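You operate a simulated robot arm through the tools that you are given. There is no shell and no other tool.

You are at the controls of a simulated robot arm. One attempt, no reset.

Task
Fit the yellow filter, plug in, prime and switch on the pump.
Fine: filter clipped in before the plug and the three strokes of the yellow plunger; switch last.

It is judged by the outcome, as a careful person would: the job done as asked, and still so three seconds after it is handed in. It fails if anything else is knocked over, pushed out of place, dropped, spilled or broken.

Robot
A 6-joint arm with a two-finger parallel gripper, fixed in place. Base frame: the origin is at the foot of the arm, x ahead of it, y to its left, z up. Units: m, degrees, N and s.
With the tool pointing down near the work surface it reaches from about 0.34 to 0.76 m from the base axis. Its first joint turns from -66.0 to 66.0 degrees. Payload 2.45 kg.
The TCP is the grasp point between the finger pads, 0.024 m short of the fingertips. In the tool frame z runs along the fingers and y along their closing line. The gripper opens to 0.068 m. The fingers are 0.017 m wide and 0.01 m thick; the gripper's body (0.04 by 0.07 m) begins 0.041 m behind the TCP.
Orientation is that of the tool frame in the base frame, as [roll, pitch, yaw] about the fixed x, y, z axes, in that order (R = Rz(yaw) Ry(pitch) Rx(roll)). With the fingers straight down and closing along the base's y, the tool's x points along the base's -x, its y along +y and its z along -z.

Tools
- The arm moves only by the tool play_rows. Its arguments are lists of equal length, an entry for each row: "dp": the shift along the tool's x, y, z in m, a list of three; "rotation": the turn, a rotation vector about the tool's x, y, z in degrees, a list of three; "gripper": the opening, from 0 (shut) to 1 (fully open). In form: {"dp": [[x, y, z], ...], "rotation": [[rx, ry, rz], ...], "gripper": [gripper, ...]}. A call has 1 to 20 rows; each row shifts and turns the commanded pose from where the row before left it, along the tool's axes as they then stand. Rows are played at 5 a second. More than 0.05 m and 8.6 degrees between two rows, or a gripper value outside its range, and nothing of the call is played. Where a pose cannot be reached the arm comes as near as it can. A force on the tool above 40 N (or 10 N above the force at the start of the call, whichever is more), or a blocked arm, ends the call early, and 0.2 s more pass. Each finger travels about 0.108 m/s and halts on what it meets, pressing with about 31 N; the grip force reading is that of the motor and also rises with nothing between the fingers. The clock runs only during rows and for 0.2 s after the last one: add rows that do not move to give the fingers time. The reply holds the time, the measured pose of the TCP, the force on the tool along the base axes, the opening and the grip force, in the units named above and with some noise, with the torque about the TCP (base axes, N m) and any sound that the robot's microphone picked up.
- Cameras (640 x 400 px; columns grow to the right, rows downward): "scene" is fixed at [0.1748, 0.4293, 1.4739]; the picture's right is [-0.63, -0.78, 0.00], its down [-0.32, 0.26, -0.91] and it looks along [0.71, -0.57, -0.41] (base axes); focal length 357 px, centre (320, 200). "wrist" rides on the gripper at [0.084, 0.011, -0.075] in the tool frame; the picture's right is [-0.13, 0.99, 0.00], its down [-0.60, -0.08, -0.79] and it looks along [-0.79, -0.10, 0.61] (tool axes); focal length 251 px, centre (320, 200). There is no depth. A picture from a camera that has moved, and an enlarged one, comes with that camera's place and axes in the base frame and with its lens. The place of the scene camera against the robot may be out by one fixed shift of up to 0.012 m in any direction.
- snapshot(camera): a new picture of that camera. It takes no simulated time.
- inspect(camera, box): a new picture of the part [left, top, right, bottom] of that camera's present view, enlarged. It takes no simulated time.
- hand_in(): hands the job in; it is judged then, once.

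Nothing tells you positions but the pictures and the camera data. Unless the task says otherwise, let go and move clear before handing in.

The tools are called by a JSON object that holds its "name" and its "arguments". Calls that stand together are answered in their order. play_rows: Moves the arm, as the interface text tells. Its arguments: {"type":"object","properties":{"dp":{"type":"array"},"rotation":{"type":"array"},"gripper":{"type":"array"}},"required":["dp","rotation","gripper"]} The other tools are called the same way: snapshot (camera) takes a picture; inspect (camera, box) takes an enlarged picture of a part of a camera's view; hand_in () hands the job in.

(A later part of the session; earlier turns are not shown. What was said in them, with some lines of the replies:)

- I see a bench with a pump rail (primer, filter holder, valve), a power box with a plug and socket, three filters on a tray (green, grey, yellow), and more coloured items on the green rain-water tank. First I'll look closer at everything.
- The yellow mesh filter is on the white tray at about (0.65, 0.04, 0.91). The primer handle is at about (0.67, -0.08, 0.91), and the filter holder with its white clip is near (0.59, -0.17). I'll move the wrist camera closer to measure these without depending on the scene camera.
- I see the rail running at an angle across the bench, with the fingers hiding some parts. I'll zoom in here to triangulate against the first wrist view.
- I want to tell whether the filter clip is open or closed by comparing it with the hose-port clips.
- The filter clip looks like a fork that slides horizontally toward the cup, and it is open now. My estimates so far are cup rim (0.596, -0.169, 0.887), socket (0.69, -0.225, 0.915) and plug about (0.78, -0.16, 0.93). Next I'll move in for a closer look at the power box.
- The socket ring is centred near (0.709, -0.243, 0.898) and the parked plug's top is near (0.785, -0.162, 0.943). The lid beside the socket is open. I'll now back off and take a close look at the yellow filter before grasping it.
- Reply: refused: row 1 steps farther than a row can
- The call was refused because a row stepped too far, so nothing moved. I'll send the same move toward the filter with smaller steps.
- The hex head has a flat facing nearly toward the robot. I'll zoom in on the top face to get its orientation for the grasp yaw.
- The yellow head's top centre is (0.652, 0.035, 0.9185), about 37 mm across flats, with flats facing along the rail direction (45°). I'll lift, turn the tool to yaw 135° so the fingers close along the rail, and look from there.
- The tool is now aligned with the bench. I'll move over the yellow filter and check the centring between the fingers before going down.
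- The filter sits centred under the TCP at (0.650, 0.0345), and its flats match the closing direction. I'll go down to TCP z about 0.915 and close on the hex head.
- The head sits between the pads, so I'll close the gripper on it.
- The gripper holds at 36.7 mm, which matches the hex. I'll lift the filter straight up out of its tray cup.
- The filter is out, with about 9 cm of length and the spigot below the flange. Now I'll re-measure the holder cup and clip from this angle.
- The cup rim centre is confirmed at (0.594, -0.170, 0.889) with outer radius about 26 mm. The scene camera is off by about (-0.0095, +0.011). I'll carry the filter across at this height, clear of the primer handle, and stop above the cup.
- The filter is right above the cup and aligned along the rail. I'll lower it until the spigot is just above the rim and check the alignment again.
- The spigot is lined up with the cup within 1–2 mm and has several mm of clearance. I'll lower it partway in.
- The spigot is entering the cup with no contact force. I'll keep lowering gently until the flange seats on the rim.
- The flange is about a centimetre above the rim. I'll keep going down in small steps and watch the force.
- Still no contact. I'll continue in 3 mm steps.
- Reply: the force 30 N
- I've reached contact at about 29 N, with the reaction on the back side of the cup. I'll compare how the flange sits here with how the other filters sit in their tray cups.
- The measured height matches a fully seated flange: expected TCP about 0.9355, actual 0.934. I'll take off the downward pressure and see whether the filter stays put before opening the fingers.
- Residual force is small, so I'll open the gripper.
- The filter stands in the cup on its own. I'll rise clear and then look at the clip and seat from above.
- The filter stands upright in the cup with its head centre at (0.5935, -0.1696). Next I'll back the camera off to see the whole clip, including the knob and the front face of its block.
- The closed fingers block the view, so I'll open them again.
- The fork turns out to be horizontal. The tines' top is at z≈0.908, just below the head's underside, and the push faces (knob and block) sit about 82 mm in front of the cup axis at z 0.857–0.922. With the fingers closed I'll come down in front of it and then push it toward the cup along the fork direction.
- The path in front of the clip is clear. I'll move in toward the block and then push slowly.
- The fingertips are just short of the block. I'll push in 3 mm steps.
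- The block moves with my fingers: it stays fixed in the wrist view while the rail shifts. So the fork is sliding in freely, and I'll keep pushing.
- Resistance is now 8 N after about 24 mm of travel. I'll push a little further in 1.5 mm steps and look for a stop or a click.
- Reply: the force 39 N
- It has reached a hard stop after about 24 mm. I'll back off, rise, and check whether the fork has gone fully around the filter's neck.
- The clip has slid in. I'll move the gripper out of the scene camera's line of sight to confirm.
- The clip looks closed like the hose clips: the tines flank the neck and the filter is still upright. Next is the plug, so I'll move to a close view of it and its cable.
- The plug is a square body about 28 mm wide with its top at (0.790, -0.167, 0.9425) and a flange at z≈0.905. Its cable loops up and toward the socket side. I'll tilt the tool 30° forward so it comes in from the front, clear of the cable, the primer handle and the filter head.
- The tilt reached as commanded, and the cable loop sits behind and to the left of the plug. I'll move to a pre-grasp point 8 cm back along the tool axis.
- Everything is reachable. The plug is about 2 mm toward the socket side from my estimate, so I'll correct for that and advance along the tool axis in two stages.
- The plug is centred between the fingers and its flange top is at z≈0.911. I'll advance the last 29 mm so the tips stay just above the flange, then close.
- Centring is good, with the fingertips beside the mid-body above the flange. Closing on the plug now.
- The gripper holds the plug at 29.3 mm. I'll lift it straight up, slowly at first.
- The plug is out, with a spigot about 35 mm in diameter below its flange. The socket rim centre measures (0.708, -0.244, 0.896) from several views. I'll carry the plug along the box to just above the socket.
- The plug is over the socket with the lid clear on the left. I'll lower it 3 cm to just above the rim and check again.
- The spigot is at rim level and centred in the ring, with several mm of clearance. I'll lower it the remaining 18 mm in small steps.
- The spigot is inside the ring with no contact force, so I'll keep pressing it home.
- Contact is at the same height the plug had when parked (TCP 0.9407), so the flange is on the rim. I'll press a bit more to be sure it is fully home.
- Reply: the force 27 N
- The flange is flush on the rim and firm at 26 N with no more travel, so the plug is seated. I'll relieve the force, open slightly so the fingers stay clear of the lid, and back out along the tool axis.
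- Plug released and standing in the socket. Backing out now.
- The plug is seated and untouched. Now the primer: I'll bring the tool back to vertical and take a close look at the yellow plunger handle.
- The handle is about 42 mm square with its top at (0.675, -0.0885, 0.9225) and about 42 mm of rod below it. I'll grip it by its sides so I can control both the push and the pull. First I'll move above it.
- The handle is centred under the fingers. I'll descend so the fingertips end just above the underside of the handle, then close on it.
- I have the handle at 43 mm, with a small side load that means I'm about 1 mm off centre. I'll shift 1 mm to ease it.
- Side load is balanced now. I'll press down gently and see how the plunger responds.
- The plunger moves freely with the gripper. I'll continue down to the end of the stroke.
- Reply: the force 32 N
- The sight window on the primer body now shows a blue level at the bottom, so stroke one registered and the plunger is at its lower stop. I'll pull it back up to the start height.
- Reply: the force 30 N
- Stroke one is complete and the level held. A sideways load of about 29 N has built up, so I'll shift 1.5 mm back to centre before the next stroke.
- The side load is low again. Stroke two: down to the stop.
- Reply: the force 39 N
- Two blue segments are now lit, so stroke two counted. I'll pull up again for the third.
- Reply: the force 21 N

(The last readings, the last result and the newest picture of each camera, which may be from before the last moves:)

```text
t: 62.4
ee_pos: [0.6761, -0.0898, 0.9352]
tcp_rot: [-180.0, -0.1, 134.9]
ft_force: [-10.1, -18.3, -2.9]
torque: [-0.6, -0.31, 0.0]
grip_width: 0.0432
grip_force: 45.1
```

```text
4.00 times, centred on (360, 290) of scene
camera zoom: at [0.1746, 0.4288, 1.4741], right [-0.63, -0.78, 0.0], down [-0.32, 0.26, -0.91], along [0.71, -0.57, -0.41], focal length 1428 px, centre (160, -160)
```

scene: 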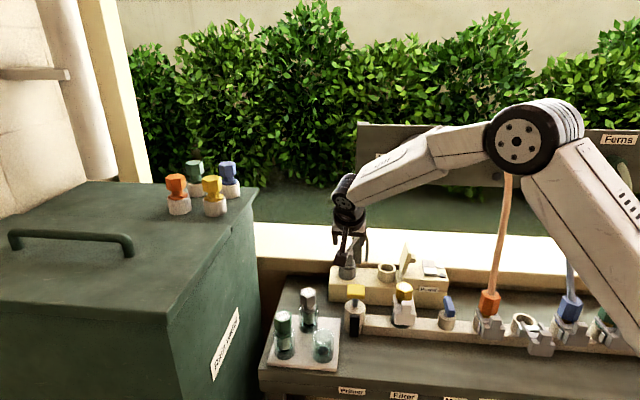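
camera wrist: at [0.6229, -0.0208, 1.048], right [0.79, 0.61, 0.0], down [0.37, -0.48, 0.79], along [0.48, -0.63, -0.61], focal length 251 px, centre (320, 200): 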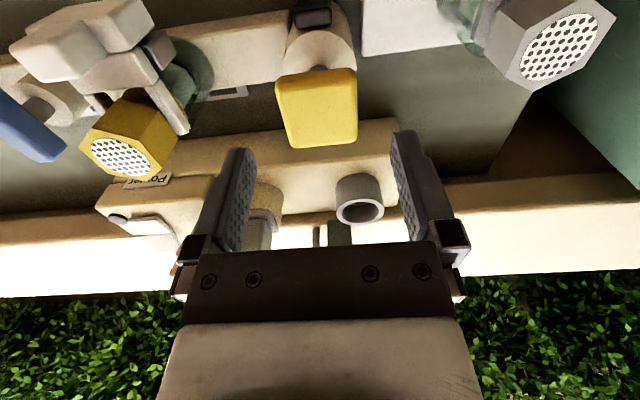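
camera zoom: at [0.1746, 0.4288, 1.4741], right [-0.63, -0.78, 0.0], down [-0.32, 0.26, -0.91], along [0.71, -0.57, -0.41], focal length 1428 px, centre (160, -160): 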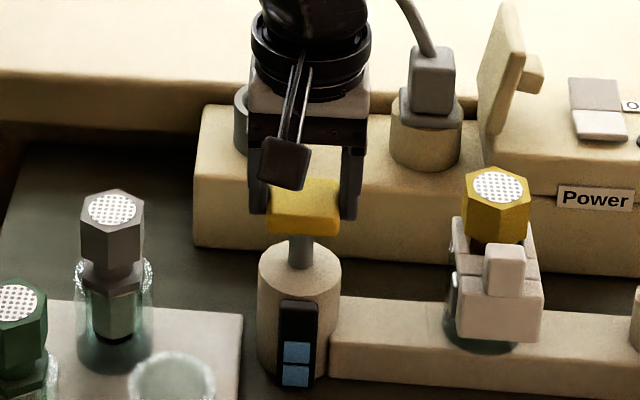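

Two segments are showing and the plunger is back up. I'll recentre by 1 mm and make the third and last stroke.

{"name": "play_rows", "arguments": {"dp": [[0, -0.0012, 0], [0, 0, 0.007], [0, 0, 0.007], [0, 0, 0.007], [0, 0, 0.005], [0, 0, 0.003], [0, 0, 0]], "rotation": [[0, 0, 0], [0, 0, 0], [0, 0, 0], [0, 0, 0], [0, 0, 0], [0, 0, 0], [0, 0, 0]], "gripper": [0.4, 0.4, 0.4, 0.4, 0.4, 0.4, 0.4]}}

{"name": "inspect", "arguments": {"camera": "scene", "box": [320, 240, 400, 340]}}

```text
t: 64.0
ee_pos: [0.6769, -0.0897, 0.9079]
tcp_rot: [179.9, 0.1, 135.0]
ft_force: [-18.8, -8.5, 27.6]
torque: [0.09, 0.76, 0.02]
grip_width: 0.043
grip_force: 45.5
```

```text
4.00 times, centred on (360, 290) of scene
camera zoom: at [0.1737, 0.4292, 1.4741], right [-0.63, -0.78, 0.0], down [-0.32, 0.26, -0.91], along [0.71, -0.57, -0.41], focal length 1428 px, centre (160, -160)
```

zoom: 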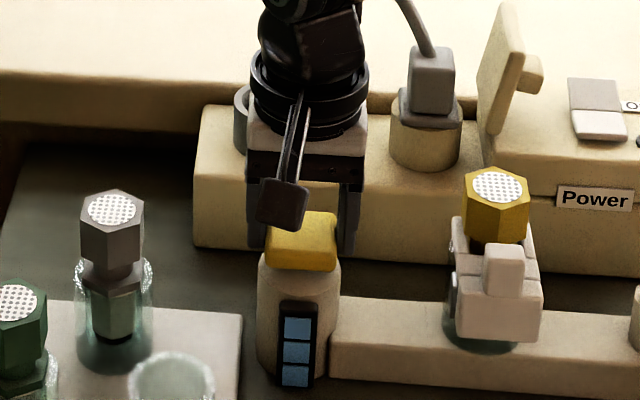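

All three segments are lit, so the pump is primed. I'll return the plunger to its raised rest position and release it.

{"name": "play_rows", "arguments": {"dp": [[0, 0, -0.006], [0, 0, -0.008], [0, 0, -0.008], [0, 0, -0.007], [0, 0, 0]], "rotation": [[0, 0, 0], [0, 0, 0], [0, 0, 0], [0, 0, 0], [0, 0, 0]], "gripper": [0.4, 0.4, 0.4, 0.4, 0.4]}}

{"name": "play_rows", "arguments": {"dp": [[0, 0, 0], [0, 0, 0], [0, 0, 0], [0, 0, 0]], "rotation": [[0, 0, 0], [0, 0, 0], [0, 0, 0], [0, 0, 0]], "gripper": [0.7, 0.9, 1, 1]}}

{"name": "inspect", "arguments": {"camera": "scene", "box": [320, 240, 400, 340]}}

```text
t: 65.2
ee_pos: [0.677, -0.0894, 0.9343]
tcp_rot: [179.9, 0.0, 135.0]
ft_force: [1.3, -12.0, -5.2]
torque: [-0.32, -0.39, 0.07]
grip_width: 0.0431
grip_force: 44.8
```

```text
t: 66.2
ee_pos: [0.6771, -0.089, 0.9347]
tcp_rot: [-180.0, 0.0, 135.0]
ft_force: [-0.3, 0.0, 0.1]
torque: [-0.02, -0.02, -0.02]
grip_width: 0.068
grip_force: 0.1
```

```text
4.00 times, centred on (360, 290) of scene
camera zoom: at [0.1748, 0.4293, 1.4739], right [-0.63, -0.78, 0.0], down [-0.32, 0.26, -0.91], along [0.71, -0.57, -0.41], focal length 1428 px, centre (160, -160)
```

zoom: 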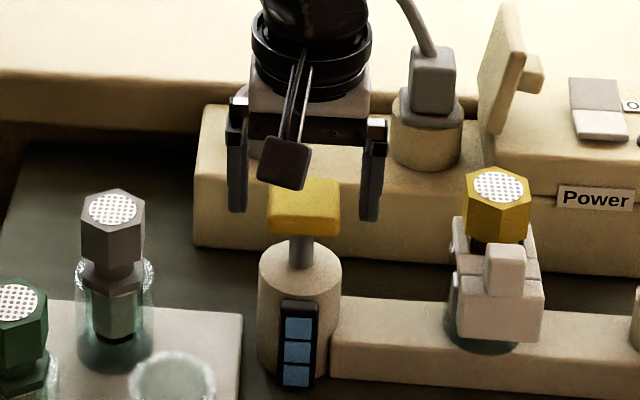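

The plunger rests at the top with all three segments still lit. I'll rise clear and move to inspect the switch on the power box.

{"name": "play_rows", "arguments": {"dp": [[0, 0, -0.02], [0, 0, -0.03], [0, 0, -0.03], [0, 0, -0.03], [-0.0082, -0.0365, 0], [-0.0082, -0.0365, 0], [-0.0082, -0.0365, 0], [-0.0082, -0.0365, 0], [-0.0082, -0.0365, 0], [0, 0, 0]], "rotation": [[0, 0, 0], [0, 0, 0], [0, 0, 0], [0, 0, 0], [0, 0, 0], [0, 0, 0], [0, 0, 0], [0, 0, 0], [0, 0, 0], [0, 0, 0]], "gripper": [1, 1, 1, 1, 1, 1, 1, 1, 1, 1]}}

{"name": "snapshot", "arguments": {"camera": "wrist"}}

{"name": "inspect", "arguments": {"camera": "wrist", "box": [240, 60, 420, 200]}}

{"name": "snapshot", "arguments": {"camera": "scene"}}

```text
t: 68.4
ee_pos: [0.5755, -0.2476, 1.0445]
tcp_rot: [179.9, -0.1, 135.0]
ft_force: [-0.4, 0.3, 0.2]
torque: [0.01, 0.02, -0.02]
grip_width: 0.0678
grip_force: 0.0
```

```text
taken
camera wrist: at [0.5231, -0.1804, 1.12], right [0.79, 0.61, 0.0], down [0.37, -0.48, 0.79], along [0.48, -0.63, -0.61], focal length 251 px, centre (320, 200)
```

wrist: 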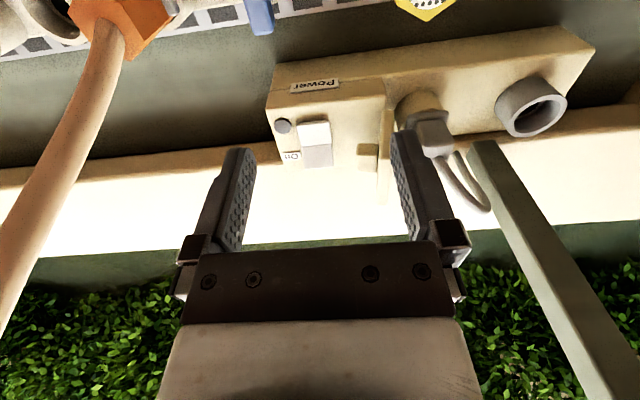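

```text
2.86 times, centred on (330, 130) of wrist
camera zoom: at [0.5231, -0.1804, 1.12], right [0.79, 0.61, 0.0], down [0.37, -0.48, 0.79], along [0.48, -0.63, -0.61], focal length 718 px, centre (291, 400)
```

zoom: 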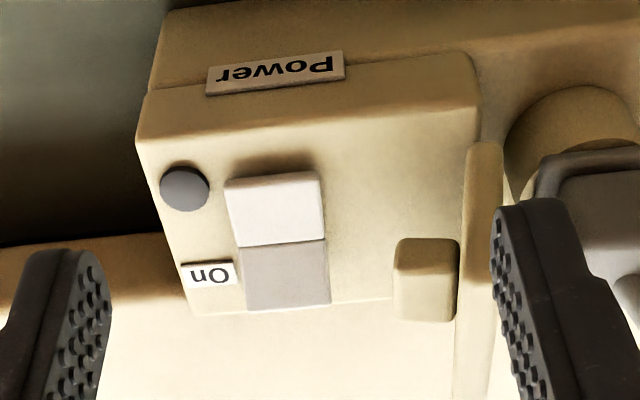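

```text
taken
```

scene: 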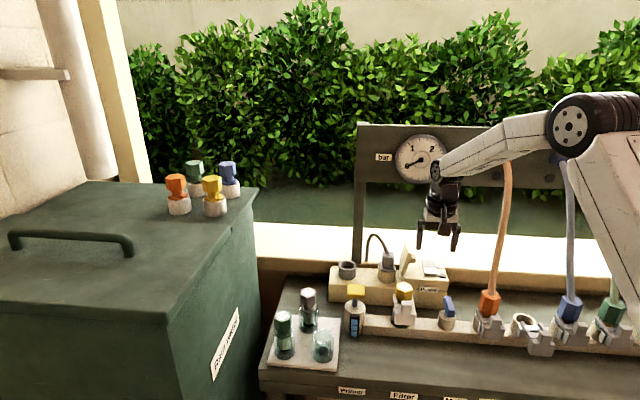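

The "On" label sits beside the rear (grey) half of a rocker switch, and the round indicator is dark. I'll move closer to see which half is raised.

{"name": "play_rows", "arguments": {"dp": [[-0.01, 0, 0.02], [-0.01, 0, 0.02], [0, 0, 0.02], [0, 0, 0]], "rotation": [[0, 0, 0], [0, 0, 0], [0, 0, 0], [0, 0, 0]], "gripper": [1, 1, 1, 1]}}

{"name": "inspect", "arguments": {"camera": "wrist", "box": [240, 60, 400, 180]}}

{"name": "inspect", "arguments": {"camera": "wrist", "box": [270, 90, 350, 150]}}

{"name": "inspect", "arguments": {"camera": "scene", "box": [405, 245, 455, 295]}}

```text
t: 69.4
ee_pos: [0.5916, -0.2623, 0.9845]
tcp_rot: [180.0, 0.0, 135.0]
ft_force: [0.1, -0.3, 0.0]
torque: [0.01, -0.03, 0.04]
grip_width: 0.068
grip_force: 0.0
```

```text
3.33 times, centred on (320, 120) of wrist
camera zoom: at [0.5387, -0.1948, 1.0589], right [0.79, 0.61, 0.0], down [0.37, -0.48, 0.79], along [0.48, -0.63, -0.61], focal length 838 px, centre (320, 467)
```

zoom: 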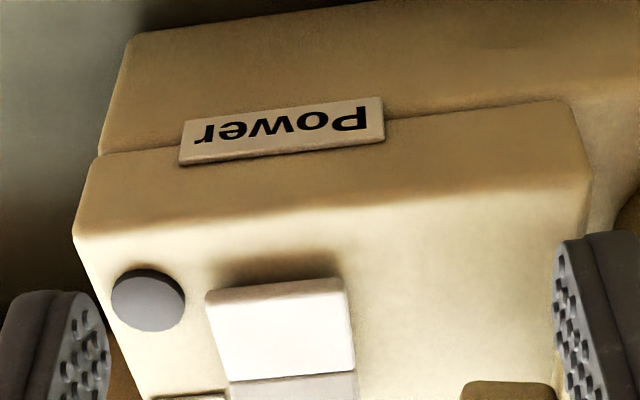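

```text
6.67 times, centred on (310, 120) of wrist
camera zoom: at [0.5387, -0.1948, 1.0589], right [0.79, 0.61, 0.0], down [0.37, -0.48, 0.79], along [0.48, -0.63, -0.61], focal length 1676 px, centre (387, 733)
```

zoom: 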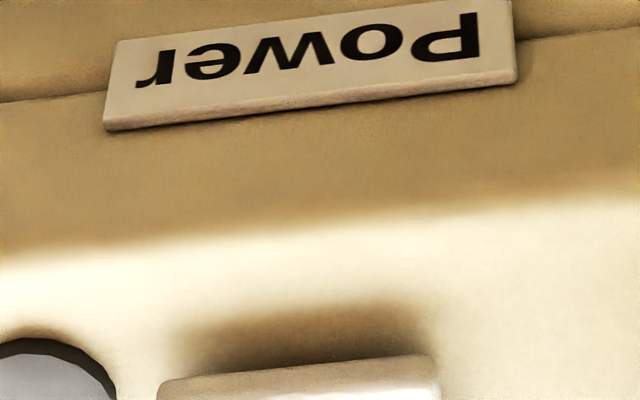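

```text
8.00 times, centred on (430, 270) of scene
camera zoom: at [0.1748, 0.4293, 1.4739], right [-0.63, -0.78, 0.0], down [-0.32, 0.26, -0.91], along [0.71, -0.57, -0.41], focal length 2856 px, centre (-560, -360)
```

zoom: 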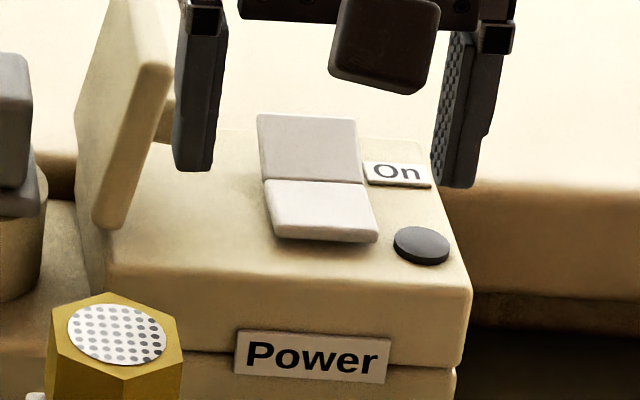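

The rear half by the "On" label is the raised side (its back edge sits about 8 mm higher), so that is the half to press. The gauge board is close behind it, so I'll use the 30° forward tilt again with closed fingers and approach from the front, keeping away from the lid's knob.

{"name": "play_rows", "arguments": {"dp": [[0, 0, -0.025], [0, 0, -0.025], [0, 0, 0], [0, 0, 0], [0, 0, 0], [0, 0, 0], [0, 0, 0]], "rotation": [[0, 0, 0], [0, 0, 0], [0, -7.5, 0], [0, -7.5, 0], [0, -7.5, 0], [0, -7.5, 0], [0, 0, 0]], "gripper": [0.6, 0.3, 0, 0, 0, 0, 0]}}

{"name": "snapshot", "arguments": {"camera": "wrist"}}

{"name": "snapshot", "arguments": {"camera": "scene"}}

```text
t: 71.0
ee_pos: [0.5905, -0.2614, 1.0349]
tcp_rot: [179.9, 30.2, 135.1]
ft_force: [0.0, 1.0, 0.5]
torque: [-0.01, 0.01, -0.01]
grip_width: 0.0002
grip_force: 23.6
```

```text
taken
camera wrist: at [0.5198, -0.1761, 1.0575], right [0.78, 0.62, 0.07], down [0.03, -0.14, 0.99], along [0.63, -0.77, -0.13], focal length 251 px, centre (320, 200)
```

wrist: 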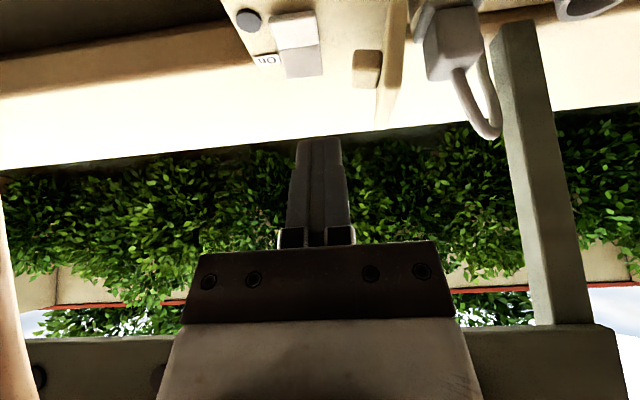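

```text
taken
```

scene: 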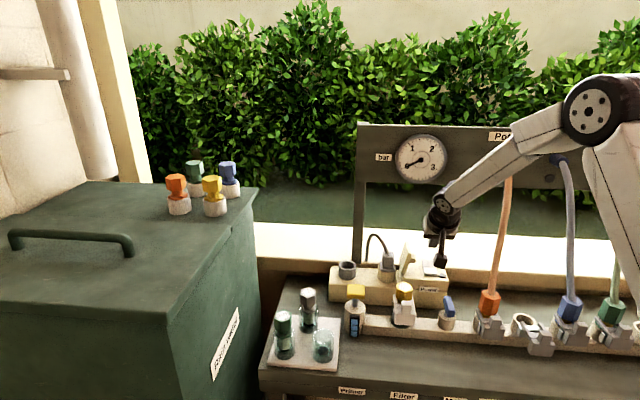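

The forearm is clear of the hose and gauge. I'll zoom in here to refine where the switch is.

{"name": "inspect", "arguments": {"camera": "wrist", "box": [220, 0, 420, 100]}}

{"name": "inspect", "arguments": {"camera": "scene", "box": [405, 220, 475, 300]}}

```text
3.20 times, centred on (320, 50) of wrist
camera zoom: at [0.5198, -0.1761, 1.0575], right [0.78, 0.62, 0.07], down [0.03, -0.14, 0.99], along [0.63, -0.77, -0.13], focal length 805 px, centre (320, 680)
```

zoom: 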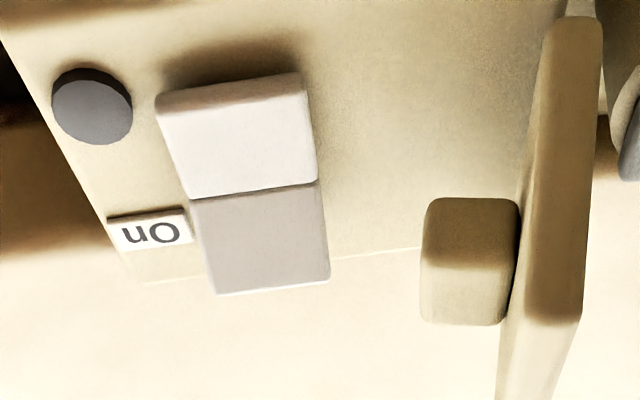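

```text
5.00 times, centred on (440, 260) of scene
camera zoom: at [0.1748, 0.4293, 1.4739], right [-0.63, -0.78, 0.0], down [-0.32, 0.26, -0.91], along [0.71, -0.57, -0.41], focal length 1785 px, centre (-280, -100)
```

zoom: 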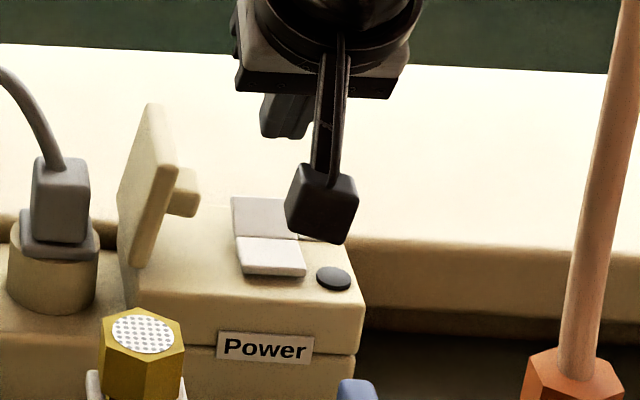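

The front half is nearly flat and the rear half is tilted up about 20°, so the rear ("On") half is the one to press. I'll move above it and come partway down.

{"name": "play_rows", "arguments": {"dp": [[-0.0234, -0.0083, 0.0193], [-0.0234, -0.0083, 0.0193], [-0.0234, -0.0083, 0.0193], [0.0125, 0, 0.02165], [0.0125, 0, 0.02165], [0, 0, 0]], "rotation": [[0, 0, 0], [0, 0, 0], [0, 0, 0], [0, 0, 0], [0, 0, 0], [0, 0, 0]], "gripper": [0, 0, 0, 0, 0, 0]}}

{"name": "snapshot", "arguments": {"camera": "wrist"}}

{"name": "inspect", "arguments": {"camera": "wrist", "box": [240, 40, 400, 200]}}

{"name": "inspect", "arguments": {"camera": "scene", "box": [395, 220, 475, 310]}}

```text
t: 72.4
ee_pos: [0.6365, -0.3434, 0.9704]
tcp_rot: [-180.0, 30.0, 134.9]
ft_force: [0.5, 0.6, -0.5]
torque: [0.04, -0.01, 0.02]
grip_width: 0.0003
grip_force: 23.6
```

```text
taken
camera wrist: at [0.5654, -0.2574, 0.9924], right [0.78, 0.62, 0.07], down [0.03, -0.15, 0.99], along [0.62, -0.77, -0.13], focal length 251 px, centre (320, 200)
```

wrist: 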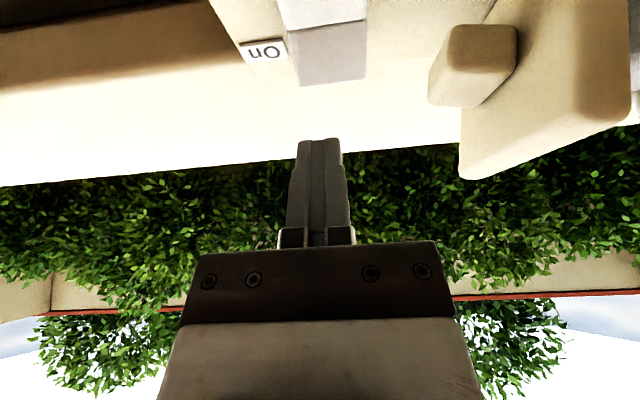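

```text
2.50 times, centred on (320, 120) of wrist
camera zoom: at [0.5654, -0.2574, 0.9924], right [0.78, 0.62, 0.07], down [0.03, -0.15, 0.99], along [0.62, -0.77, -0.13], focal length 629 px, centre (320, 400)
```

zoom: 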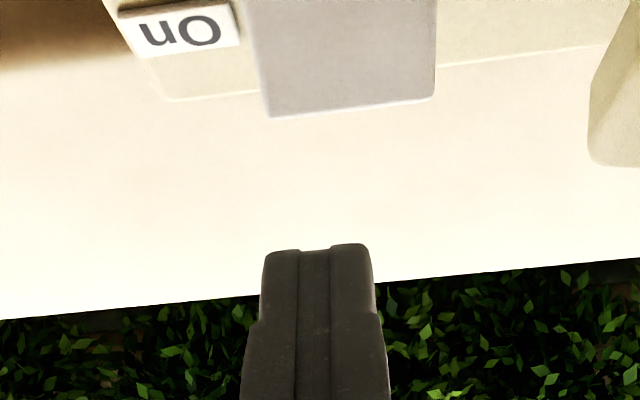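

```text
4.44 times, centred on (435, 265) of scene
camera zoom: at [0.1748, 0.4293, 1.4739], right [-0.63, -0.78, 0.0], down [-0.32, 0.26, -0.91], along [0.71, -0.57, -0.41], focal length 1587 px, centre (-191, -89)
```

zoom: 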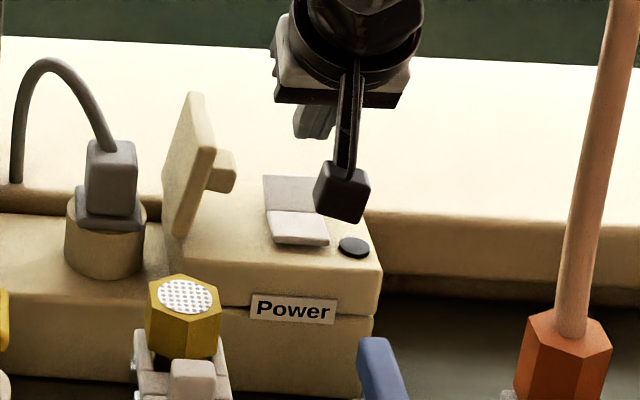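

I'll shift the aim 6 mm back toward the rear edge and 4 mm sideways toward the rocker's centre, then lower to just above it.

{"name": "play_rows", "arguments": {"dp": [[-0.0052, 0.004, 0.003], [0.0075, 0, 0.013], [0.0075, 0, 0.013], [0, 0, 0]], "rotation": [[0, 0, 0], [0, 0, 0], [0, 0, 0], [0, 0, 0]], "gripper": [0, 0, 0, 0]}}

{"name": "snapshot", "arguments": {"camera": "wrist"}}

{"name": "inspect", "arguments": {"camera": "wrist", "box": [240, 40, 400, 200]}}

{"name": "inspect", "arguments": {"camera": "scene", "box": [395, 220, 475, 310]}}

```text
t: 73.4
ee_pos: [0.6424, -0.3432, 0.9391]
tcp_rot: [-180.0, 30.0, 134.9]
ft_force: [0.3, 0.0, -0.2]
torque: [-0.01, 0.01, -0.01]
grip_width: 0.0
grip_force: 24.0
```

```text
taken
camera wrist: at [0.5726, -0.259, 0.9627], right [0.78, 0.62, 0.06], down [0.03, -0.15, 0.99], along [0.62, -0.77, -0.13], focal length 251 px, centre (320, 200)
```

wrist: 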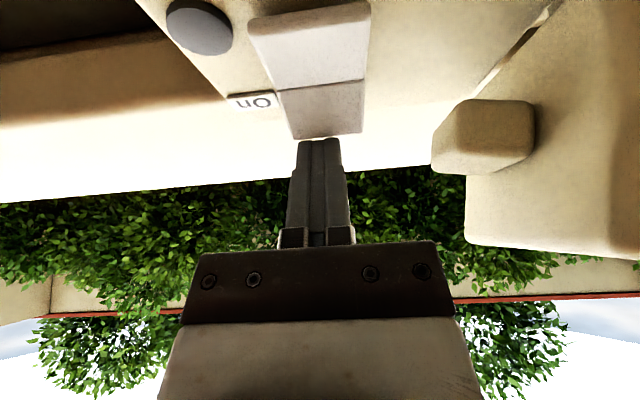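

```text
2.50 times, centred on (320, 120) of wrist
camera zoom: at [0.5726, -0.259, 0.9627], right [0.78, 0.62, 0.06], down [0.03, -0.15, 0.99], along [0.62, -0.77, -0.13], focal length 629 px, centre (320, 400)
```

zoom: 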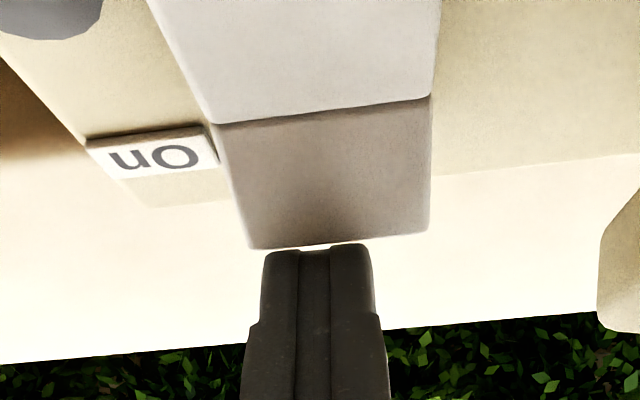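

```text
4.44 times, centred on (435, 265) of scene
camera zoom: at [0.1748, 0.4293, 1.4739], right [-0.63, -0.78, 0.0], down [-0.32, 0.26, -0.91], along [0.71, -0.57, -0.41], focal length 1587 px, centre (-191, -89)
```

zoom: 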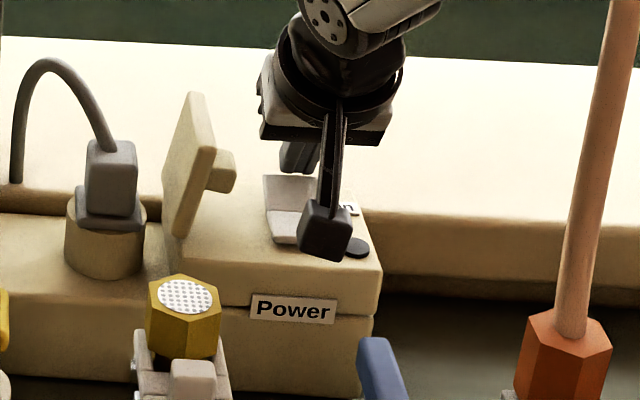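

From the vertical-baseline views the rocker's rear edge is at v≈0.158 and z≈0.918, so my fingertips are right at its back edge. I'll raise slightly and come 11 mm forward so the press lands well inside the rear half.

{"name": "play_rows", "arguments": {"dp": [[-0.006, 0, -0.0104], [0.0095, 0, -0.0055], [0, 0, 0]], "rotation": [[0, 0, 0], [0, 0, 0], [0, 0, 0]], "gripper": [0, 0, 0]}}

{"name": "inspect", "arguments": {"camera": "wrist", "box": [240, 20, 400, 180]}}

{"name": "inspect", "arguments": {"camera": "scene", "box": [395, 220, 475, 310]}}

```text
t: 74.2
ee_pos: [0.6346, -0.3362, 0.9508]
tcp_rot: [179.9, 30.0, 135.0]
ft_force: [0.0, 0.4, 0.0]
torque: [0.02, -0.03, -0.02]
grip_width: 0.0
grip_force: 23.1
```

```text
2.50 times, centred on (320, 100) of wrist
camera zoom: at [0.5645, -0.2506, 0.9746], right [0.78, 0.62, 0.06], down [0.03, -0.15, 0.99], along [0.62, -0.77, -0.13], focal length 629 px, centre (320, 450)
```

zoom: 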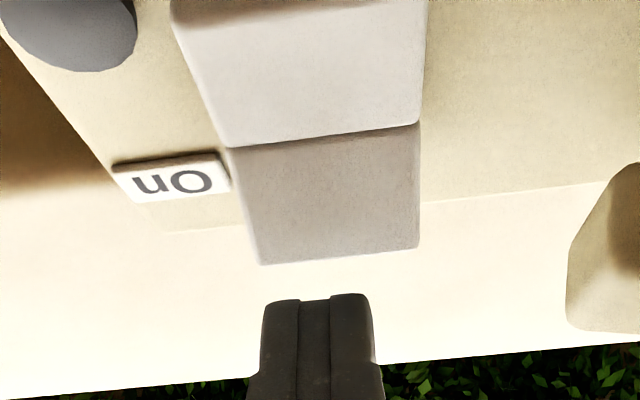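

```text
4.44 times, centred on (435, 265) of scene
camera zoom: at [0.1748, 0.4293, 1.4739], right [-0.63, -0.78, 0.0], down [-0.32, 0.26, -0.91], along [0.71, -0.57, -0.41], focal length 1587 px, centre (-191, -89)
```

zoom: 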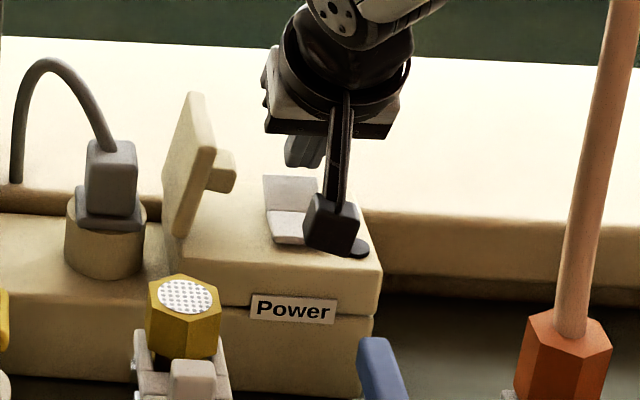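

Now aligned over the rear half at about 80% from the pivot. I'll lower in 3 mm steps to press.

{"name": "play_rows", "arguments": {"dp": [[0.0015, 0, 0.0026], [0.0015, 0, 0.0026], [0.0015, 0, 0.0026], [0, 0, 0]], "rotation": [[0, 0, 0], [0, 0, 0], [0, 0, 0], [0, 0, 0]], "gripper": [0, 0, 0, 0]}}

{"name": "inspect", "arguments": {"camera": "wrist", "box": [240, 20, 400, 180]}}

```text
t: 75.2
ee_pos: [0.6345, -0.3355, 0.9412]
tcp_rot: [-180.0, 30.0, 135.0]
ft_force: [0.4, 0.5, -0.5]
torque: [-0.01, 0.01, 0.01]
grip_width: 0.0001
grip_force: 23.6
```

```text
2.50 times, centred on (320, 100) of wrist
camera zoom: at [0.5646, -0.2508, 0.9657], right [0.78, 0.62, 0.06], down [0.03, -0.15, 0.99], along [0.62, -0.77, -0.13], focal length 629 px, centre (320, 450)
```

zoom: 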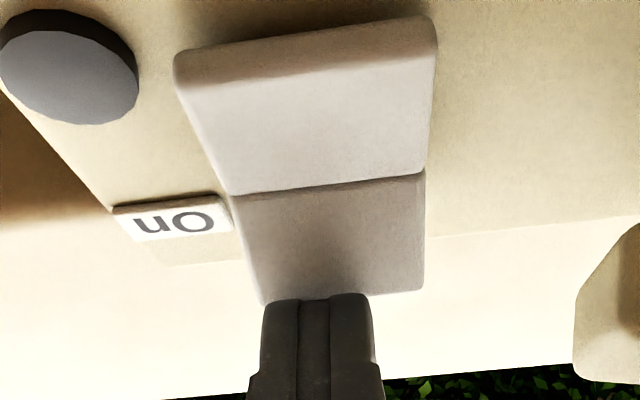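

{"name": "play_rows", "arguments": {"dp": [[0.0015, 0, 0.0026], [0.0015, 0, 0.0026], [0, 0, 0]], "rotation": [[0, 0, 0], [0, 0, 0], [0, 0, 0]], "gripper": [0, 0, 0]}}

{"name": "inspect", "arguments": {"camera": "wrist", "box": [240, 20, 400, 180]}}

```text
t: 76.0
ee_pos: [0.636, -0.3359, 0.937]
tcp_rot: [-180.0, 29.9, 135.1]
ft_force: [0.7, 0.1, 0.4]
torque: [-0.03, 0.0, -0.02]
grip_width: 0.0001
grip_force: 23.4
```

```text
2.50 times, centred on (320, 100) of wrist
camera zoom: at [0.5649, -0.2507, 0.9593], right [0.78, 0.62, 0.06], down [0.03, -0.15, 0.99], along [0.62, -0.77, -0.13], focal length 629 px, centre (320, 450)
```

zoom: 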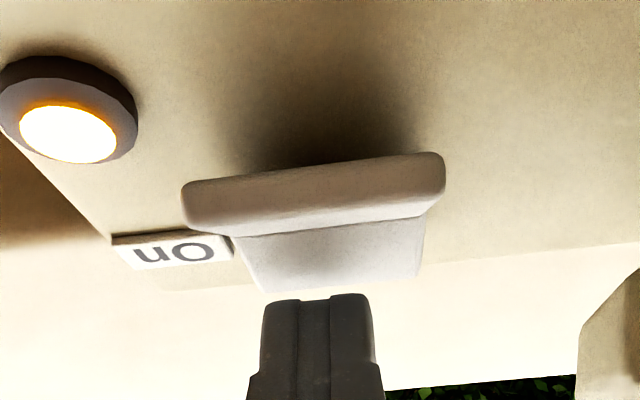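

The rocker has flipped and the indicator lamp is lit, so the pump is on. I'll back straight up and clear.

{"name": "play_rows", "arguments": {"dp": [[-0.01, 0, -0.01732], [-0.0125, 0, -0.02165], [-0.0125, 0, -0.02165], [0.0, 0, -0.03], [0, 0, -0.03], [0, 0, -0.03], [0, 0, 0]], "rotation": [[0, 0, 0], [0, 0, 0], [0, 0, 0], [0, 0, 0], [0, 0, 0], [0, 0, 0], [0, 0, 0]], "gripper": [0, 0, 0, 0, 0, 0, 0]}}

{"name": "snapshot", "arguments": {"camera": "scene"}}

{"name": "snapshot", "arguments": {"camera": "wrist"}}

```text
t: 77.6
ee_pos: [0.6027, -0.3036, 1.0856]
tcp_rot: [-180.0, 30.0, 135.1]
ft_force: [-0.4, -0.9, -0.6]
torque: [-0.03, -0.01, -0.01]
grip_width: 0.0
grip_force: 23.7
```

```text
taken
```

scene: 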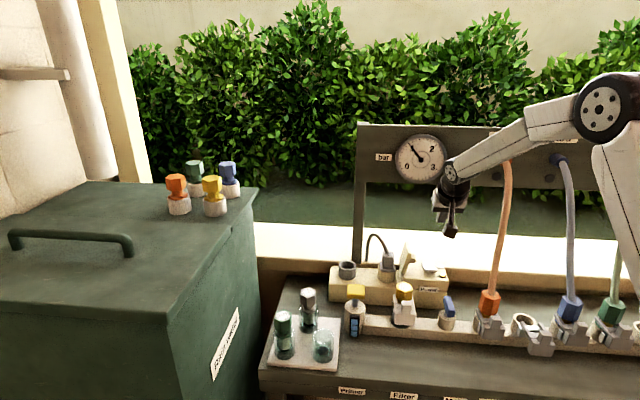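

```text
taken
camera wrist: at [0.5327, -0.2188, 1.1074], right [0.78, 0.62, 0.06], down [0.03, -0.15, 0.99], along [0.62, -0.77, -0.13], focal length 251 px, centre (320, 200)
```

wrist: 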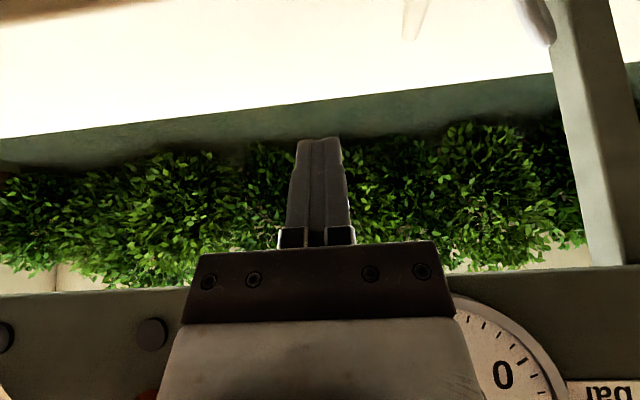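

The gauge needle has risen, so the pump is pressurising. I'll retreat to the front, level the tool, and inspect everything.

{"name": "play_rows", "arguments": {"dp": [[0.03, 0, -0.0173], [0.03, 0, -0.0173], [0.03, 0, -0.0173], [0.03, 0, -0.0173], [0, 0, 0], [0, 0, 0], [0, 0, 0], [0, 0, 0], [0, 0, -0.04], [0, 0, 0]], "rotation": [[0, 0, 0], [0, 0, 0], [0, 0, 0], [0, 0, 0], [0, 7.5, 0], [0, 7.5, 0], [0, 7.5, 0], [0, 7.5, 0], [0, 0, 0], [0, 0, 0]], "gripper": [0, 0, 0, 0, 0.3, 0.6, 1, 1, 1, 1]}}

{"name": "snapshot", "arguments": {"camera": "scene"}}

{"name": "inspect", "arguments": {"camera": "scene", "box": [320, 230, 460, 350]}}

{"name": "inspect", "arguments": {"camera": "scene", "box": [380, 125, 460, 190]}}

{"name": "snapshot", "arguments": {"camera": "wrist"}}

```text
t: 79.8
ee_pos: [0.5048, -0.2066, 1.1259]
tcp_rot: [179.9, -0.1, 135.0]
ft_force: [-0.9, -0.6, 0.2]
torque: [0.01, -0.01, 0.0]
grip_width: 0.0681
grip_force: 0.1
```

```text
taken
```

scene: 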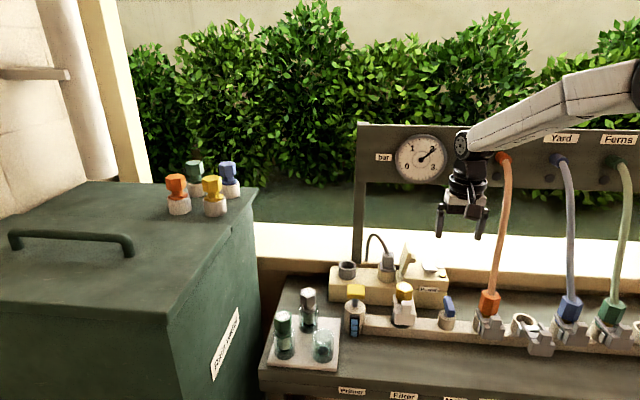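

```text
3.33 times, centred on (390, 290) of scene
camera zoom: at [0.1748, 0.4293, 1.4739], right [-0.63, -0.78, 0.0], down [-0.32, 0.26, -0.91], along [0.71, -0.57, -0.41], focal length 1190 px, centre (87, -100)
```

zoom: 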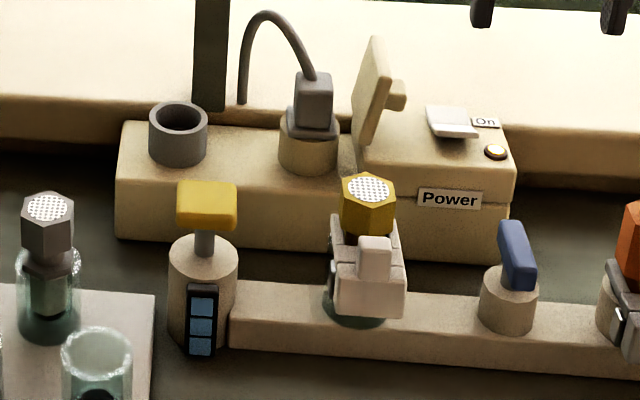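

```text
6.15 times, centred on (420, 158) of scene
camera zoom: at [0.1748, 0.4293, 1.4739], right [-0.63, -0.78, 0.0], down [-0.32, 0.26, -0.91], along [0.71, -0.57, -0.41], focal length 2197 px, centre (-295, 462)
```

zoom: 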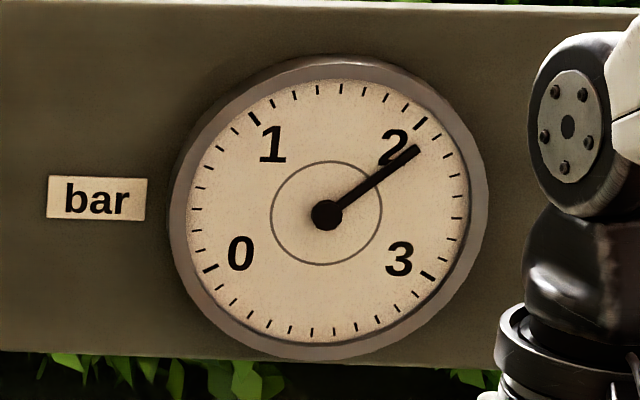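

```text
taken
camera wrist: at [0.4529, -0.1395, 1.1995], right [0.79, 0.61, 0.0], down [0.37, -0.48, 0.79], along [0.48, -0.63, -0.61], focal length 251 px, centre (320, 200)
```

wrist: 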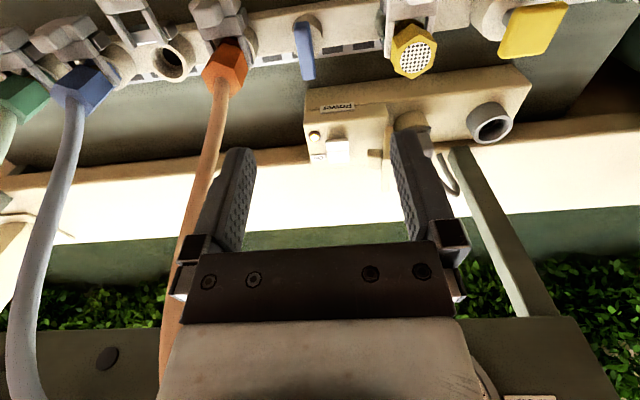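

The lamp is lit, the primer shows three segments, the filter is clipped and the plug is seated; the gauge reads about 2 bar. I'll wait a few seconds further away to confirm it all stays stable.

{"name": "play_rows", "arguments": {"dp": [[0.03, 0, -0.02], [0.03, 0, -0.02], [0, 0, 0], [0, 0, 0], [0, 0, 0], [0, 0, 0], [0, 0, 0], [0, 0, 0], [0, 0, 0], [0, 0, 0], [0, 0, 0], [0, 0, 0], [0, 0, 0], [0, 0, 0], [0, 0, 0], [0, 0, 0]], "rotation": [[0, 0, 0], [0, 0, 0], [0, 0, 0], [0, 0, 0], [0, 0, 0], [0, 0, 0], [0, 0, 0], [0, 0, 0], [0, 0, 0], [0, 0, 0], [0, 0, 0], [0, 0, 0], [0, 0, 0], [0, 0, 0], [0, 0, 0], [0, 0, 0]], "gripper": [1, 1, 1, 1, 1, 1, 1, 1, 1, 1, 1, 1, 1, 1, 1, 1]}}

{"name": "inspect", "arguments": {"camera": "scene", "box": [380, 125, 460, 190]}}

{"name": "inspect", "arguments": {"camera": "scene", "box": [320, 230, 460, 350]}}

{"name": "inspect", "arguments": {"camera": "scene", "box": [375, 270, 435, 330]}}

{"name": "snapshot", "arguments": {"camera": "scene"}}

```text
t: 83.2
ee_pos: [0.4634, -0.1628, 1.165]
tcp_rot: [180.0, 0.0, 135.0]
ft_force: [0.9, -0.3, 0.1]
torque: [-0.03, 0.02, -0.02]
grip_width: 0.068
grip_force: 0.0
```

```text
6.15 times, centred on (420, 158) of scene
camera zoom: at [0.1748, 0.4293, 1.4739], right [-0.63, -0.78, 0.0], down [-0.32, 0.26, -0.91], along [0.71, -0.57, -0.41], focal length 2197 px, centre (-295, 462)
```

zoom: 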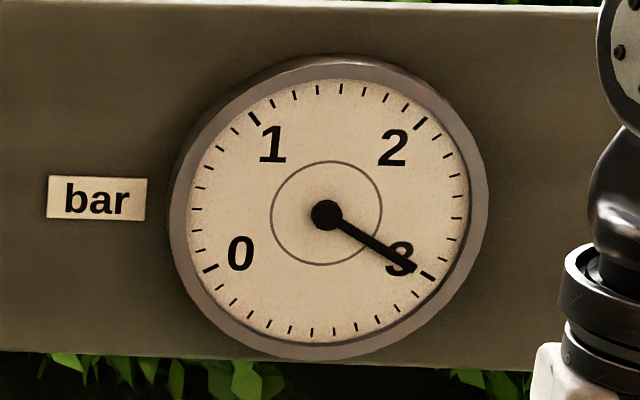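

```text
3.33 times, centred on (390, 290) of scene
camera zoom: at [0.1748, 0.4293, 1.4739], right [-0.63, -0.78, 0.0], down [-0.32, 0.26, -0.91], along [0.71, -0.57, -0.41], focal length 1190 px, centre (87, -100)
```

zoom: 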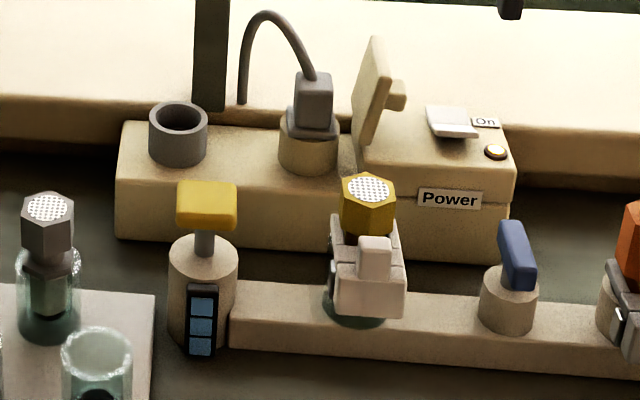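

```text
6.67 times, centred on (405, 300) of scene
camera zoom: at [0.1748, 0.4293, 1.4739], right [-0.63, -0.78, 0.0], down [-0.32, 0.26, -0.91], along [0.71, -0.57, -0.41], focal length 2380 px, centre (-247, -467)
```

zoom: 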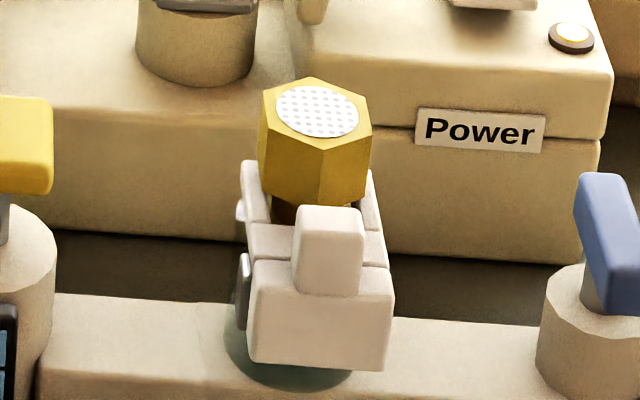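

```text
taken
```

scene: 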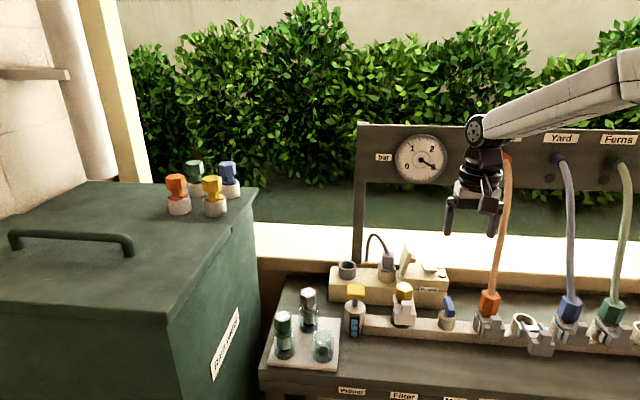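

The gauge has climbed to about 3 bar, and nothing else has moved. One more short wait to see whether it settles.

{"name": "play_rows", "arguments": {"dp": [[0, 0, 0], [0, 0, 0], [0, 0, 0], [0, 0, 0], [0, 0, 0], [0, 0, 0], [0, 0, 0], [0, 0, 0], [0, 0, 0], [0, 0, 0]], "rotation": [[0, 0, 0], [0, 0, 0], [0, 0, 0], [0, 0, 0], [0, 0, 0], [0, 0, 0], [0, 0, 0], [0, 0, 0], [0, 0, 0], [0, 0, 0]], "gripper": [1, 1, 1, 1, 1, 1, 1, 1, 1, 1]}}

{"name": "inspect", "arguments": {"camera": "scene", "box": [380, 125, 460, 190]}}

{"name": "inspect", "arguments": {"camera": "scene", "box": [320, 230, 460, 350]}}

```text
t: 85.4
ee_pos: [0.4626, -0.1634, 1.1646]
tcp_rot: [179.9, 0.0, 134.9]
ft_force: [0.6, -0.1, -0.1]
torque: [-0.04, 0.01, -0.02]
grip_width: 0.0683
grip_force: 0.0
```

```text
6.15 times, centred on (420, 158) of scene
camera zoom: at [0.1748, 0.4293, 1.4739], right [-0.63, -0.78, 0.0], down [-0.32, 0.26, -0.91], along [0.71, -0.57, -0.41], focal length 2197 px, centre (-295, 462)
```

zoom: 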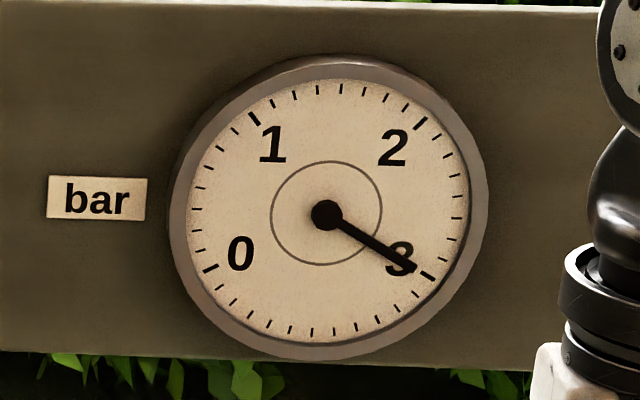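

```text
3.33 times, centred on (390, 290) of scene
camera zoom: at [0.1748, 0.4293, 1.4739], right [-0.63, -0.78, 0.0], down [-0.32, 0.26, -0.91], along [0.71, -0.57, -0.41], focal length 1190 px, centre (87, -100)
```

zoom: 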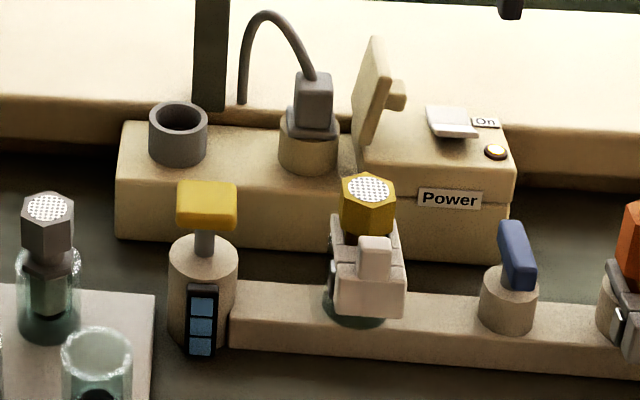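

The gauge is steady at about 3 bar. The lamp is on, the plug is seated, the filter is clipped and all three prime segments are lit. The gripper is open and clear and nothing else was disturbed, so I'm handing in.

{"name": "hand_in", "arguments": {}}

```text
The job is handed in.
```

The pump is on and holding about 3 bar, and I handed the job in with everything stable.

- **Filter:** the yellow filter is seated in the holder and its clip is pushed fully closed. I did this first.
- **Plug:** I moved it from its parking spot to the power socket, and its flange rests on the socket rim.
- **Priming:** I gave the yellow plunger three full strokes. All three segments of the primer's window lit, and the plunger is back at the top.
- **Switch:** I pressed the "On" side last, and the indicator lamp lit.

I watched for about five seconds after switching on. The gauge climbed to 3 bar and stayed there. Nothing else in view was moved or knocked over, and the gripper was open and clear at hand-in.
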